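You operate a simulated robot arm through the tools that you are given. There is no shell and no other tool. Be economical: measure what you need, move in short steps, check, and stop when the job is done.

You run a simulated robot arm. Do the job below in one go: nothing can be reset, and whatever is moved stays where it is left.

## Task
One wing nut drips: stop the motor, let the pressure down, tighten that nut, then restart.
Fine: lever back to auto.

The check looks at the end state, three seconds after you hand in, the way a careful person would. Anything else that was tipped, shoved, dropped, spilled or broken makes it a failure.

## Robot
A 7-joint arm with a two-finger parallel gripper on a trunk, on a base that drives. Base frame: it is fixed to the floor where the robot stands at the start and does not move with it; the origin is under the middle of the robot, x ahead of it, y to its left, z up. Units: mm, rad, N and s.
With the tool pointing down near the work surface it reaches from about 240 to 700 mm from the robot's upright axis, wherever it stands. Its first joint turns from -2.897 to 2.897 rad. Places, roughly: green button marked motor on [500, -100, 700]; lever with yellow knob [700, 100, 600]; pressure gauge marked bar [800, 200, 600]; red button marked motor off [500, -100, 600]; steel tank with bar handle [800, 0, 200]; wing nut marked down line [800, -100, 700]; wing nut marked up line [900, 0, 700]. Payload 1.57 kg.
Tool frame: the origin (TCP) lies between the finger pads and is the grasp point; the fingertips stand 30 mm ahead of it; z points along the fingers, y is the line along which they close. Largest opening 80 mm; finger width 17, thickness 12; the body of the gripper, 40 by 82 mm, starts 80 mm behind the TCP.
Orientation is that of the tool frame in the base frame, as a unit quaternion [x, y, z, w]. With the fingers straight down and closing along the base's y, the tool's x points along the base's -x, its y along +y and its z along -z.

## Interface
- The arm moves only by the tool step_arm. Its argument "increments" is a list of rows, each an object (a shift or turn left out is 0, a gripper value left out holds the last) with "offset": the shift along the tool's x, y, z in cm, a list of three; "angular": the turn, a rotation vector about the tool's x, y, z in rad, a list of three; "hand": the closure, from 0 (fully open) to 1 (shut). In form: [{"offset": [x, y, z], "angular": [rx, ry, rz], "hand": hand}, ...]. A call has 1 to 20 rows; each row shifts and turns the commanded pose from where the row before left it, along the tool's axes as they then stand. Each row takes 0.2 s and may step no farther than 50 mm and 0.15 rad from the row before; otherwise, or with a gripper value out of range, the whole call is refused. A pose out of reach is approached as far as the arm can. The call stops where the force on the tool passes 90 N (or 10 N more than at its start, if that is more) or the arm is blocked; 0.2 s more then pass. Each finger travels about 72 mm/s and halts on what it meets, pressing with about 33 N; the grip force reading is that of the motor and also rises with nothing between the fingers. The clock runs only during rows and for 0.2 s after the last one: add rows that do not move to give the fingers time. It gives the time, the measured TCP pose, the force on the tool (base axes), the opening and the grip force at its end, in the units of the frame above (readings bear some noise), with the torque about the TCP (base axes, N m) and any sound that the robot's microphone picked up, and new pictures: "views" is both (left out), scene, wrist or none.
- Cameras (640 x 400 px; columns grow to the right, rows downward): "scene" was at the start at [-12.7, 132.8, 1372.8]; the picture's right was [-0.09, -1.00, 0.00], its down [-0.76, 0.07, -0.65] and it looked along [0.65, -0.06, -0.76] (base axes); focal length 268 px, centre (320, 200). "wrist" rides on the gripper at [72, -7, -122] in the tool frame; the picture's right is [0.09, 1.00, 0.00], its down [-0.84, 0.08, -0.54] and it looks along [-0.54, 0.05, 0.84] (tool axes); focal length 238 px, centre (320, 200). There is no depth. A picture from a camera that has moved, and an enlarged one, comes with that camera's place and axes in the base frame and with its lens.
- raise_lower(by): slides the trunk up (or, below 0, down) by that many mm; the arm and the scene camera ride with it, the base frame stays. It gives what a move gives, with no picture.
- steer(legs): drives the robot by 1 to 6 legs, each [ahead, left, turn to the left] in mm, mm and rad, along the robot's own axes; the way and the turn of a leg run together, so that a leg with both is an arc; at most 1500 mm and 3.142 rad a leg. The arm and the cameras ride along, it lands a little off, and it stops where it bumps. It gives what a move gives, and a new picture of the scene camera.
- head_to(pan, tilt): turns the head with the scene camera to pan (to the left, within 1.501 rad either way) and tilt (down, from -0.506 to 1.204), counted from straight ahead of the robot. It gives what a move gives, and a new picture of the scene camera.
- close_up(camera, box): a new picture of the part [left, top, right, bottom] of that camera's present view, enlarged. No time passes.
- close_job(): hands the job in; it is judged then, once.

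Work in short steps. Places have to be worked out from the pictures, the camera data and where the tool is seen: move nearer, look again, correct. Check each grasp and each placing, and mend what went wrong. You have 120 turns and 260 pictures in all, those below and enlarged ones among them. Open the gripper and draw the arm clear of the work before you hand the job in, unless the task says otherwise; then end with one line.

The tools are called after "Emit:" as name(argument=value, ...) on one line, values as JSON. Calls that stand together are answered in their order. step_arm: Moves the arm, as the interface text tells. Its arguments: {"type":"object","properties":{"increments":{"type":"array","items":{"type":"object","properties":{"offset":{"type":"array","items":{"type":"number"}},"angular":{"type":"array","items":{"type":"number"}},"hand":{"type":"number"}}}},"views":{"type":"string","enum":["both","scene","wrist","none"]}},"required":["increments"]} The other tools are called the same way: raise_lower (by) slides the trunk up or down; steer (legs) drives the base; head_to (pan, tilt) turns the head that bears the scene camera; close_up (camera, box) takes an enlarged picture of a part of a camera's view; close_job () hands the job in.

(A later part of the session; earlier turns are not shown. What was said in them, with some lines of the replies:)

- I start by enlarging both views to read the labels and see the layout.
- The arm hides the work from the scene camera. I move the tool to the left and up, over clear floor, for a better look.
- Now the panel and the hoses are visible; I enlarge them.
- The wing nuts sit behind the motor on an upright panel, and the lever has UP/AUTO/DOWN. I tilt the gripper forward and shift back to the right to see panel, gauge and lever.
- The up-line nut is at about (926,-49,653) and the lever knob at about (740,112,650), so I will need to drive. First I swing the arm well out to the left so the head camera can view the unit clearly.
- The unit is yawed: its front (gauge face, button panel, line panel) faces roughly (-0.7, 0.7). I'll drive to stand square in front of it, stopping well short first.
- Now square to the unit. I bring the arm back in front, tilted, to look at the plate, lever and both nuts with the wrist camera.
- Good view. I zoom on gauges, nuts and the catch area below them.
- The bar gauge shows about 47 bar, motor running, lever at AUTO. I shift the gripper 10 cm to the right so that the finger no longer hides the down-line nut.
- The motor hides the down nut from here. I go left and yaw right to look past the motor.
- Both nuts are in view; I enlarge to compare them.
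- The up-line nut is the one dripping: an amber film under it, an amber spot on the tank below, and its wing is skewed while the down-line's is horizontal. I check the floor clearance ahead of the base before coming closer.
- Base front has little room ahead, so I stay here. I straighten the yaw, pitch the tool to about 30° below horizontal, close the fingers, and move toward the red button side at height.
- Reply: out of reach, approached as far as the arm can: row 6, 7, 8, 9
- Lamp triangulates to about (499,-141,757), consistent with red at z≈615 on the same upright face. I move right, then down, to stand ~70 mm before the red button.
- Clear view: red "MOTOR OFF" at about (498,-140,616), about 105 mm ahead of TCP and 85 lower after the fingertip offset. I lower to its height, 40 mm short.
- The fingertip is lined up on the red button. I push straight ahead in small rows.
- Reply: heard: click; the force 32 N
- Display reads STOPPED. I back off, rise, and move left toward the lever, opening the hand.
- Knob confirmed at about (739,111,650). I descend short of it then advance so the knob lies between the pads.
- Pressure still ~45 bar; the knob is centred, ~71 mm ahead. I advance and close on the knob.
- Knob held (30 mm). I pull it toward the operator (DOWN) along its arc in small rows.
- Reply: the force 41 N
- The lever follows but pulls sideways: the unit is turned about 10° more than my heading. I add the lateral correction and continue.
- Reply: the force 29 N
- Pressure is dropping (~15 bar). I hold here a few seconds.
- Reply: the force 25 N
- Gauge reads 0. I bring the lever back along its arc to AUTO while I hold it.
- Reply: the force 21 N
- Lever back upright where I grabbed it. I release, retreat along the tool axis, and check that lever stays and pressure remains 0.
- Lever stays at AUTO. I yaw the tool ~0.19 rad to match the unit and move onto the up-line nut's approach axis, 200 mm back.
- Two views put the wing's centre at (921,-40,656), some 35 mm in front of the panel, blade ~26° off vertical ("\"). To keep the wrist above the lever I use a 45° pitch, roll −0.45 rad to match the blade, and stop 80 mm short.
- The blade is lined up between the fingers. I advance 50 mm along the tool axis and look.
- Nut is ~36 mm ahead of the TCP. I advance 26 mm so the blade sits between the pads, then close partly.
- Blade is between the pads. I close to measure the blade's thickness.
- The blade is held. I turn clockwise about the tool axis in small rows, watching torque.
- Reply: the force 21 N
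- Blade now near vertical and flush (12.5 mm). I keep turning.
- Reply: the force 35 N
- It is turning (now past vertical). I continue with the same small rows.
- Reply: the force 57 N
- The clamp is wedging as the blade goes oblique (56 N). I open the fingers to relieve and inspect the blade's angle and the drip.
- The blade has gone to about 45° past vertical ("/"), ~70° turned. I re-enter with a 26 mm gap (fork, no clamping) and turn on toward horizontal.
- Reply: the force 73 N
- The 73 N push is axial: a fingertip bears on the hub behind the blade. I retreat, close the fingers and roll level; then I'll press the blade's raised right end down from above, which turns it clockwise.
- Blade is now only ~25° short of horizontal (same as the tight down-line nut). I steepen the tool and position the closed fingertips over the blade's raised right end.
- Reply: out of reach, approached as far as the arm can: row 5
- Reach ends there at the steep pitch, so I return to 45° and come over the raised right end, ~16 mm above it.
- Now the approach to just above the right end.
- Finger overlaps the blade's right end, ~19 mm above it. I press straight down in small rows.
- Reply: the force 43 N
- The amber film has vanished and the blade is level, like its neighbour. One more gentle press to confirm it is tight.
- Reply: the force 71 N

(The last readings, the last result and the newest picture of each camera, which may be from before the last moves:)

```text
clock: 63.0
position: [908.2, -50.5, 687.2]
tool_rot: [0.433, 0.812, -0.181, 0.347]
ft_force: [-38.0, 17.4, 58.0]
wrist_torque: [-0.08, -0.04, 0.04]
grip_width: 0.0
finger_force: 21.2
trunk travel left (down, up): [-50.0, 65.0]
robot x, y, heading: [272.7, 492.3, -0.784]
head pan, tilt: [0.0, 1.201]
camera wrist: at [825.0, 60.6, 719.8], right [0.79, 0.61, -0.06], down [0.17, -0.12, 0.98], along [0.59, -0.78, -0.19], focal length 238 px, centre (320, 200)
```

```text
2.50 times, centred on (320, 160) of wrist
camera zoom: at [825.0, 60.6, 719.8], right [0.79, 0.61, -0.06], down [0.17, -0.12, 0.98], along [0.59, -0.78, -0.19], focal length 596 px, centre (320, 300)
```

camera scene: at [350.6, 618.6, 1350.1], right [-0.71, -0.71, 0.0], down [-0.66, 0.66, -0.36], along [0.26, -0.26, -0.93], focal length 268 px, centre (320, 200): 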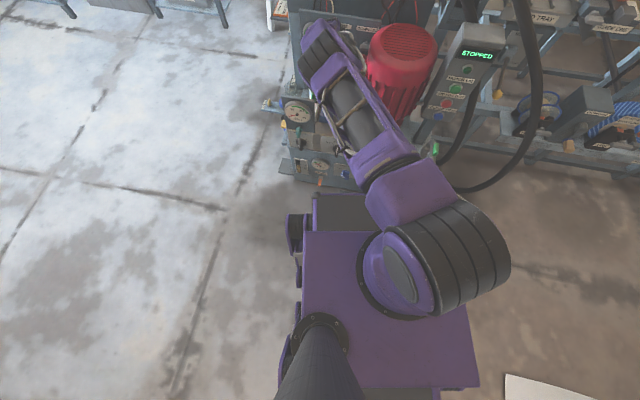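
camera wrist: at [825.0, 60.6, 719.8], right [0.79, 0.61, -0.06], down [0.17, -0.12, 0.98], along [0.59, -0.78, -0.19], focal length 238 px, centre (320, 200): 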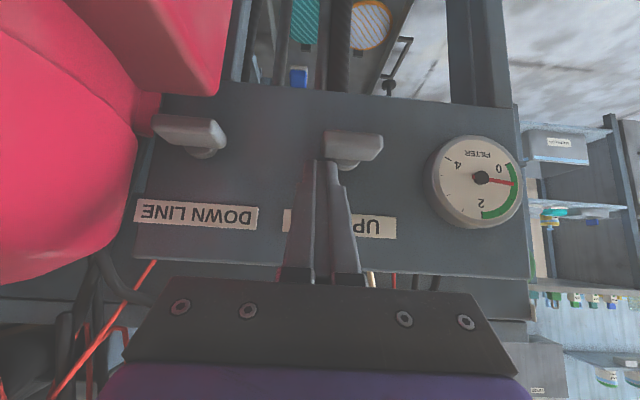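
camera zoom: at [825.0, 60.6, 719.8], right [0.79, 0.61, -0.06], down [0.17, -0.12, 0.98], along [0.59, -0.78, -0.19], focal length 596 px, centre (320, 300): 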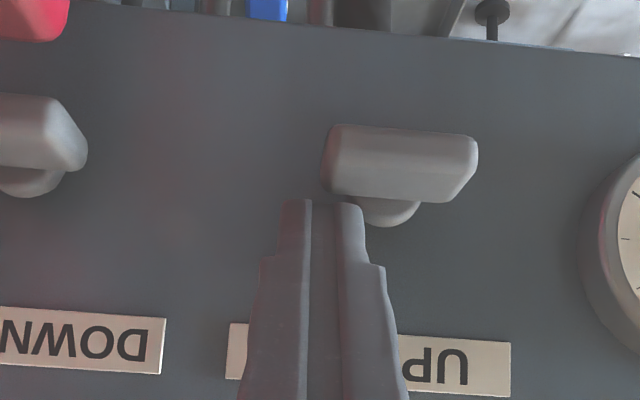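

It holds firm at 58 N with no motion: tight. I lift off and retreat back over the lever, restoring the earlier tool attitude.

Emit:
step_arm(increments=[{"offset": [-1.5, 0, -1.5]}, {"offset": [-1.5, 0, -1.5]}, {"offset": [0, 0, -4]}, {"offset": [0, 0, -4]}, {"offset": [0, 0, -4]}, {"offset": [0, 0, -4]}, {"offset": [0, 0, -4]}, {"offset": [3.1, -1.25, -2.34]}, {"offset": [3.1, -1.25, -2.34]}, {"offset": [3.1, -1.25, -2.34]}, {"offset": [3.1, -1.25, -2.34]}, {"offset": [3.1, -1.25, -2.34]}, {"angular": [0, -0.13, 0]}, {"angular": [0, -0.13, 0]}, {"angular": [-0.0825, 0, -0.0475]}, {"angular": [-0.0825, 0, -0.0475]}, {}], views="both")

Emit:
close_up(camera="scene", box=[260, 10, 380, 170])

```text
clock: 66.6
position: [670.2, 192.4, 829.9]
tool_rot: [0.331, 0.8, -0.191, 0.464]
ft_force: [0.0, 0.2, -0.3]
wrist_torque: [-0.03, 0.01, 0.03]
grip_width: 0.0
finger_force: 21.4
trunk travel left (down, up): [-50.0, 65.0]
robot x, y, heading: [279.4, 492.6, -0.784]
head pan, tilt: [0.0, 1.201]
camera scene: at [350.8, 616.4, 1350.3], right [-0.71, -0.71, 0.0], down [-0.66, 0.66, -0.36], along [0.26, -0.26, -0.93], focal length 268 px, centre (320, 200)
camera wrist: at [566.0, 288.3, 828.2], right [0.67, 0.74, -0.08], down [0.02, 0.09, 1.0], along [0.74, -0.67, 0.05], focal length 238 px, centre (320, 200)
```

scene: 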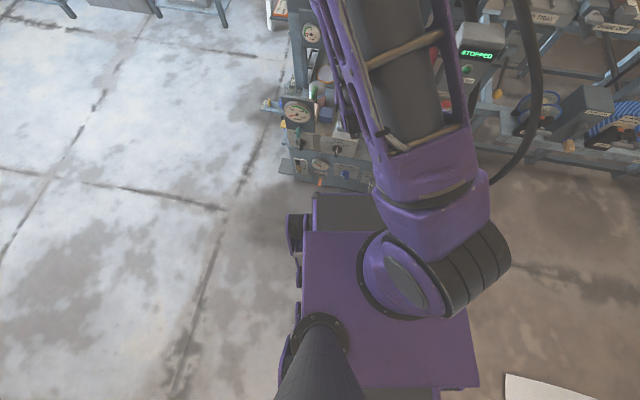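
wrist: 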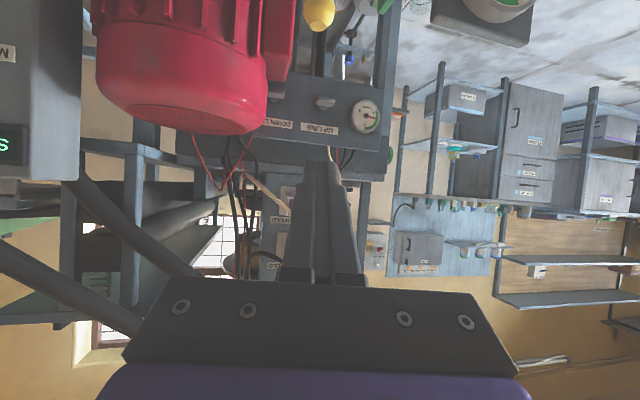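

```text
2.50 times, centred on (320, 90) of scene
camera zoom: at [350.8, 616.4, 1350.3], right [-0.71, -0.71, 0.0], down [-0.66, 0.66, -0.36], along [0.26, -0.26, -0.93], focal length 671 px, centre (320, 475)
```

zoom: 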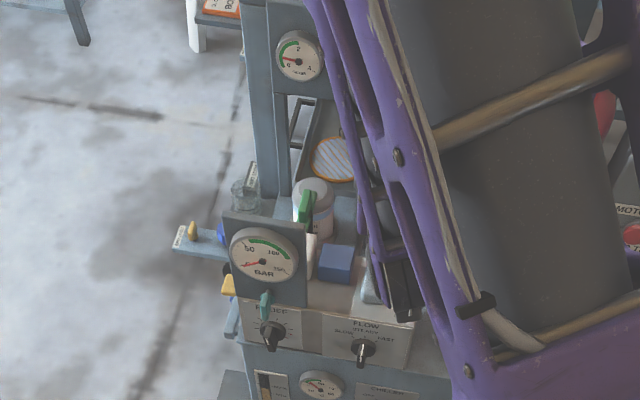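

Gauge at 0, lever untouched. I go across to the button panel and line up with the green MOTOR ON button.

Emit:
step_arm(increments=[{"offset": [0, -4.43, 0]}, {"offset": [0, -4.43, 0]}, {"offset": [0, -4.43, 0]}, {"offset": [0, -4.43, 0]}, {"offset": [0, -4.43, 0]}, {"offset": [0, -4.43, 0]}, {"offset": [0, -4.43, 0]}, {"offset": [0, -4.43, 0]}, {"offset": [3.5, 0, 2.8]}, {"offset": [3.5, 0, 2.8]}, {"offset": [3.5, 0, 2.8]}, {}], views="both")

Emit:
close_up(camera="scene", box=[260, 0, 520, 190])

```text
clock: 69.2
position: [435.3, -69.8, 693.6]
tool_rot: [0.331, 0.799, -0.192, 0.464]
ft_force: [0.1, 0.8, -0.9]
wrist_torque: [0.02, 0.01, -0.01]
grip_width: 0.1
finger_force: 21.6
trunk travel left (down, up): [-50.0, 65.0]
robot x, y, heading: [274.4, 494.0, -0.787]
head pan, tilt: [0.0, 1.201]
camera scene: at [350.8, 616.4, 1350.3], right [-0.71, -0.71, 0.0], down [-0.66, 0.66, -0.36], along [0.26, -0.26, -0.93], focal length 268 px, centre (320, 200)
camera wrist: at [330.0, 26.3, 691.4], right [0.67, 0.74, -0.08], down [0.02, 0.09, 1.0], along [0.74, -0.67, 0.05], focal length 238 px, centre (320, 200)
```

scene: 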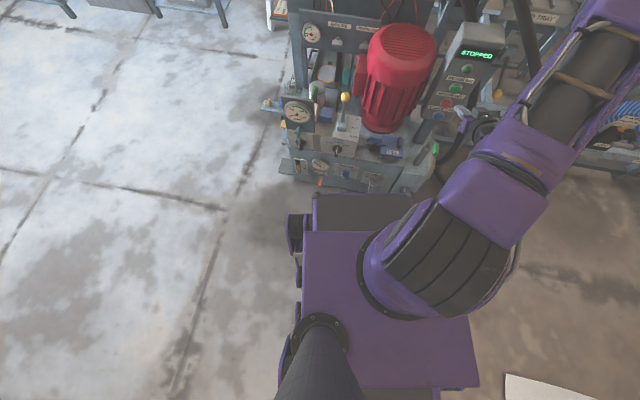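
wrist: 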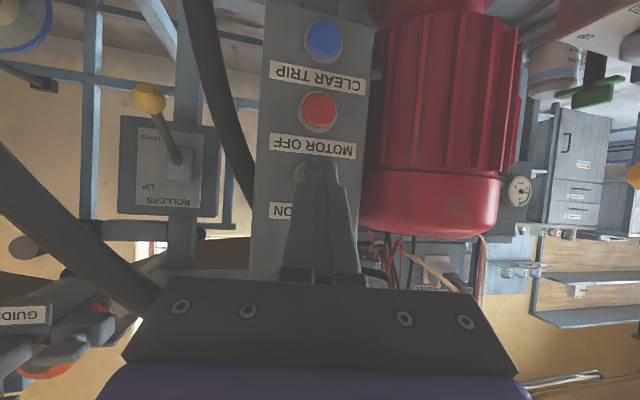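

```text
2.11 times, centred on (390, 95) of scene
camera zoom: at [350.8, 616.4, 1350.3], right [-0.71, -0.71, 0.0], down [-0.66, 0.66, -0.36], along [0.26, -0.26, -0.93], focal length 565 px, centre (173, 421)
```

zoom: 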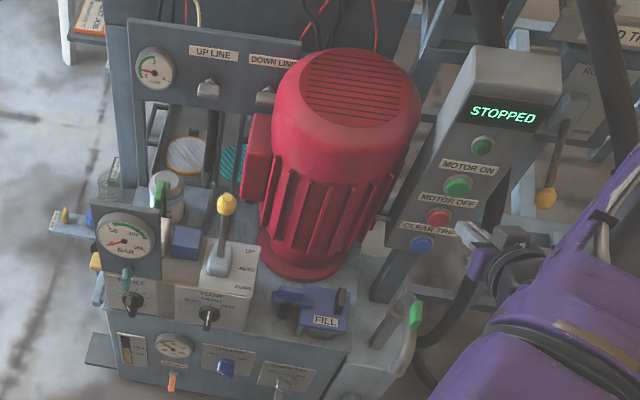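

Up-line nut level, no film or puddle, lever at AUTO, 0 bar. I align the fingertip with the green button and press.

Emit:
step_arm(increments=[{"offset": [-2.23, -0.4, 2.76]}, {"offset": [-0.5, 0, 0.866]}, {"offset": [-0.5, 0, 0.866]}, {"offset": [-0.3, 0, 0.52]}], views="both")

Emit:
close_up(camera="scene", box=[420, 20, 520, 140])

```text
clock: 70.2
position: [472.4, -116.5, 701.8]
tool_rot: [0.332, 0.8, -0.191, 0.462]
ft_force: [-11.3, 14.4, 9.5]
wrist_torque: [-0.09, -0.02, -0.07]
grip_width: 0.0
finger_force: 21.5
trunk travel left (down, up): [-50.0, 65.0]
robot x, y, heading: [279.0, 495.5, -0.78]
head pan, tilt: [0.0, 1.201]
heard: click
camera scene: at [349.9, 617.9, 1350.4], right [-0.71, -0.71, 0.0], down [-0.66, 0.66, -0.36], along [0.26, -0.26, -0.93], focal length 268 px, centre (320, 200)
camera wrist: at [367.3, -20.7, 700.0], right [0.67, 0.74, -0.08], down [0.02, 0.09, 1.0], along [0.74, -0.67, 0.05], focal length 238 px, centre (320, 200)
```

scene: 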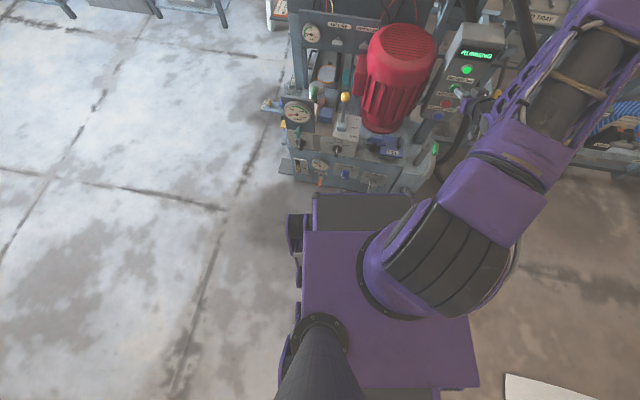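
wrist: 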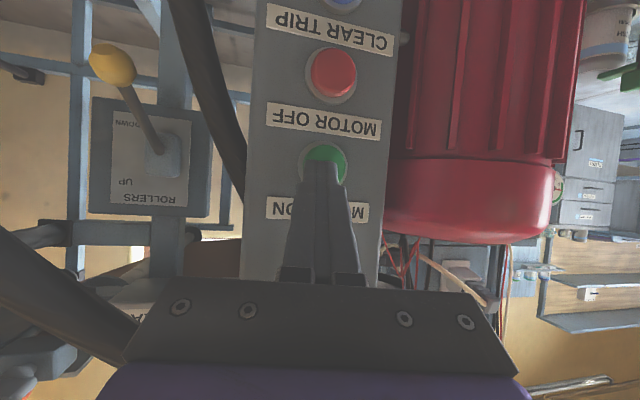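

```text
3.33 times, centred on (470, 80) of scene
camera zoom: at [349.9, 617.9, 1350.4], right [-0.71, -0.71, 0.0], down [-0.66, 0.66, -0.36], along [0.26, -0.26, -0.93], focal length 895 px, centre (-180, 600)
```

zoom: 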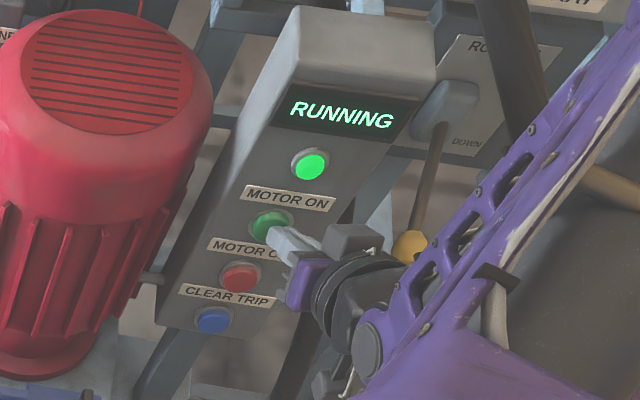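

RUNNING again. I back straight off, open the gripper, rise clear, wait, and check gauge and nut.

Emit:
step_arm(increments=[{"offset": [2, 0, -3.46]}, {"offset": [2, 0, -3.46]}, {"offset": [2, 0, -3.46], "hand": 0.2}, {"offset": [-3.25, 0, -1.875]}, {"offset": [-3.25, 0, -1.875]}, {"offset": [-3.25, 0, -1.875]}, {}, {}, {}, {}, {}, {}, {}, {}, {}, {}, {}], views="scene")

Emit:
close_up(camera="scene", box=[260, 0, 520, 190])

Emit:
close_up(camera="scene", box=[270, 10, 370, 160])

```text
clock: 73.8
position: [387.8, -32.0, 812.3]
tool_rot: [0.331, 0.799, -0.191, 0.464]
ft_force: [0.6, -0.6, -0.1]
wrist_torque: [0.04, 0.02, 0.0]
grip_width: 64.2
finger_force: 0.0
trunk travel left (down, up): [-50.0, 65.0]
robot x, y, heading: [271.5, 491.2, -0.784]
head pan, tilt: [0.0, 1.201]
camera scene: at [350.8, 616.4, 1350.3], right [-0.71, -0.71, 0.0], down [-0.66, 0.66, -0.36], along [0.26, -0.26, -0.93], focal length 268 px, centre (320, 200)
```

scene: 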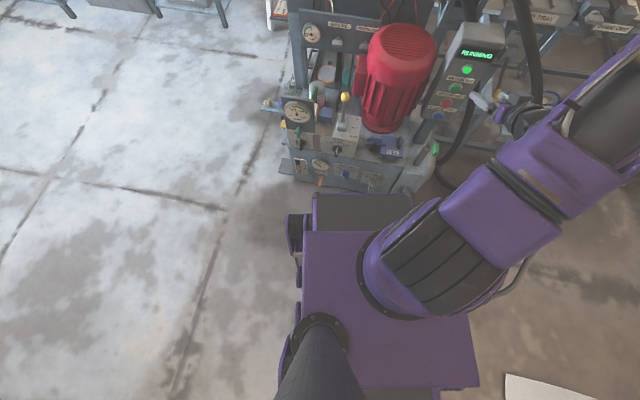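

```text
2.11 times, centred on (390, 95) of scene
camera zoom: at [350.8, 616.4, 1350.3], right [-0.71, -0.71, 0.0], down [-0.66, 0.66, -0.36], along [0.26, -0.26, -0.93], focal length 565 px, centre (173, 421)
```

zoom: 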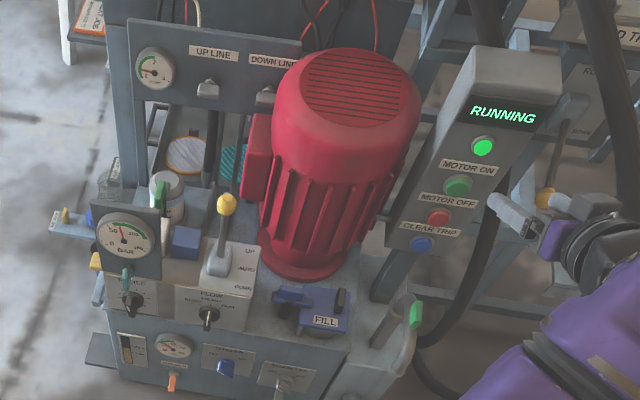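

```text
2.67 times, centred on (320, 85) of scene
camera zoom: at [350.8, 616.4, 1350.3], right [-0.71, -0.71, 0.0], down [-0.66, 0.66, -0.36], along [0.26, -0.26, -0.93], focal length 716 px, centre (320, 507)
```

zoom: 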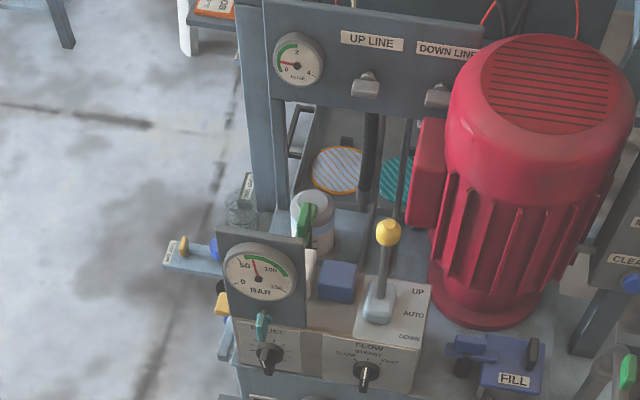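

Pressure is climbing into the green and there's no drip. I draw the arm a bit further back, fully open, and take a last look.

Emit:
step_arm(increments=[{"offset": [0, 0, -3], "hand": 0}, {"offset": [0, 0, -3]}, {}, {}, {}, {}, {}, {}, {}, {}, {}, {}], views="none")

Emit:
close_up(camera="scene", box=[270, 10, 370, 160])

```text
clock: 76.4
position: [352.8, 2.4, 844.3]
tool_rot: [0.332, 0.799, -0.192, 0.464]
ft_force: [0.1, -0.8, 0.0]
wrist_torque: [-0.03, 0.0, -0.01]
grip_width: 80.2
finger_force: 0.0
trunk travel left (down, up): [-50.0, 65.0]
robot x, y, heading: [275.4, 492.2, -0.785]
head pan, tilt: [0.0, 1.201]
```

```text
2.67 times, centred on (320, 85) of scene
camera zoom: at [350.8, 616.4, 1350.3], right [-0.71, -0.71, 0.0], down [-0.66, 0.66, -0.36], along [0.26, -0.26, -0.93], focal length 716 px, centre (320, 507)
```

zoom: 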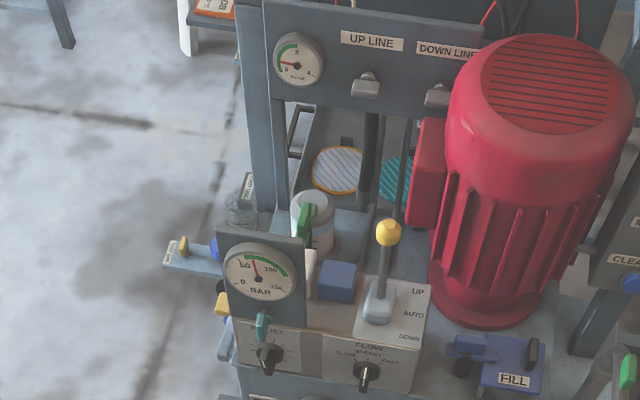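

Everything is as wanted: running, pressure steady in the green band, nut tight and dry, lever at AUTO, arm clear. I hand in.

Emit:
close_job()

```text
The job is handed in.
```

The UP LINE nut was the one dripping: I stopped the motor, bled the pressure to 0 bar, tightened the nut until it stopped turning and the drip was gone, then restarted, with the lever at AUTO, pressure back in the green and the arm clear.
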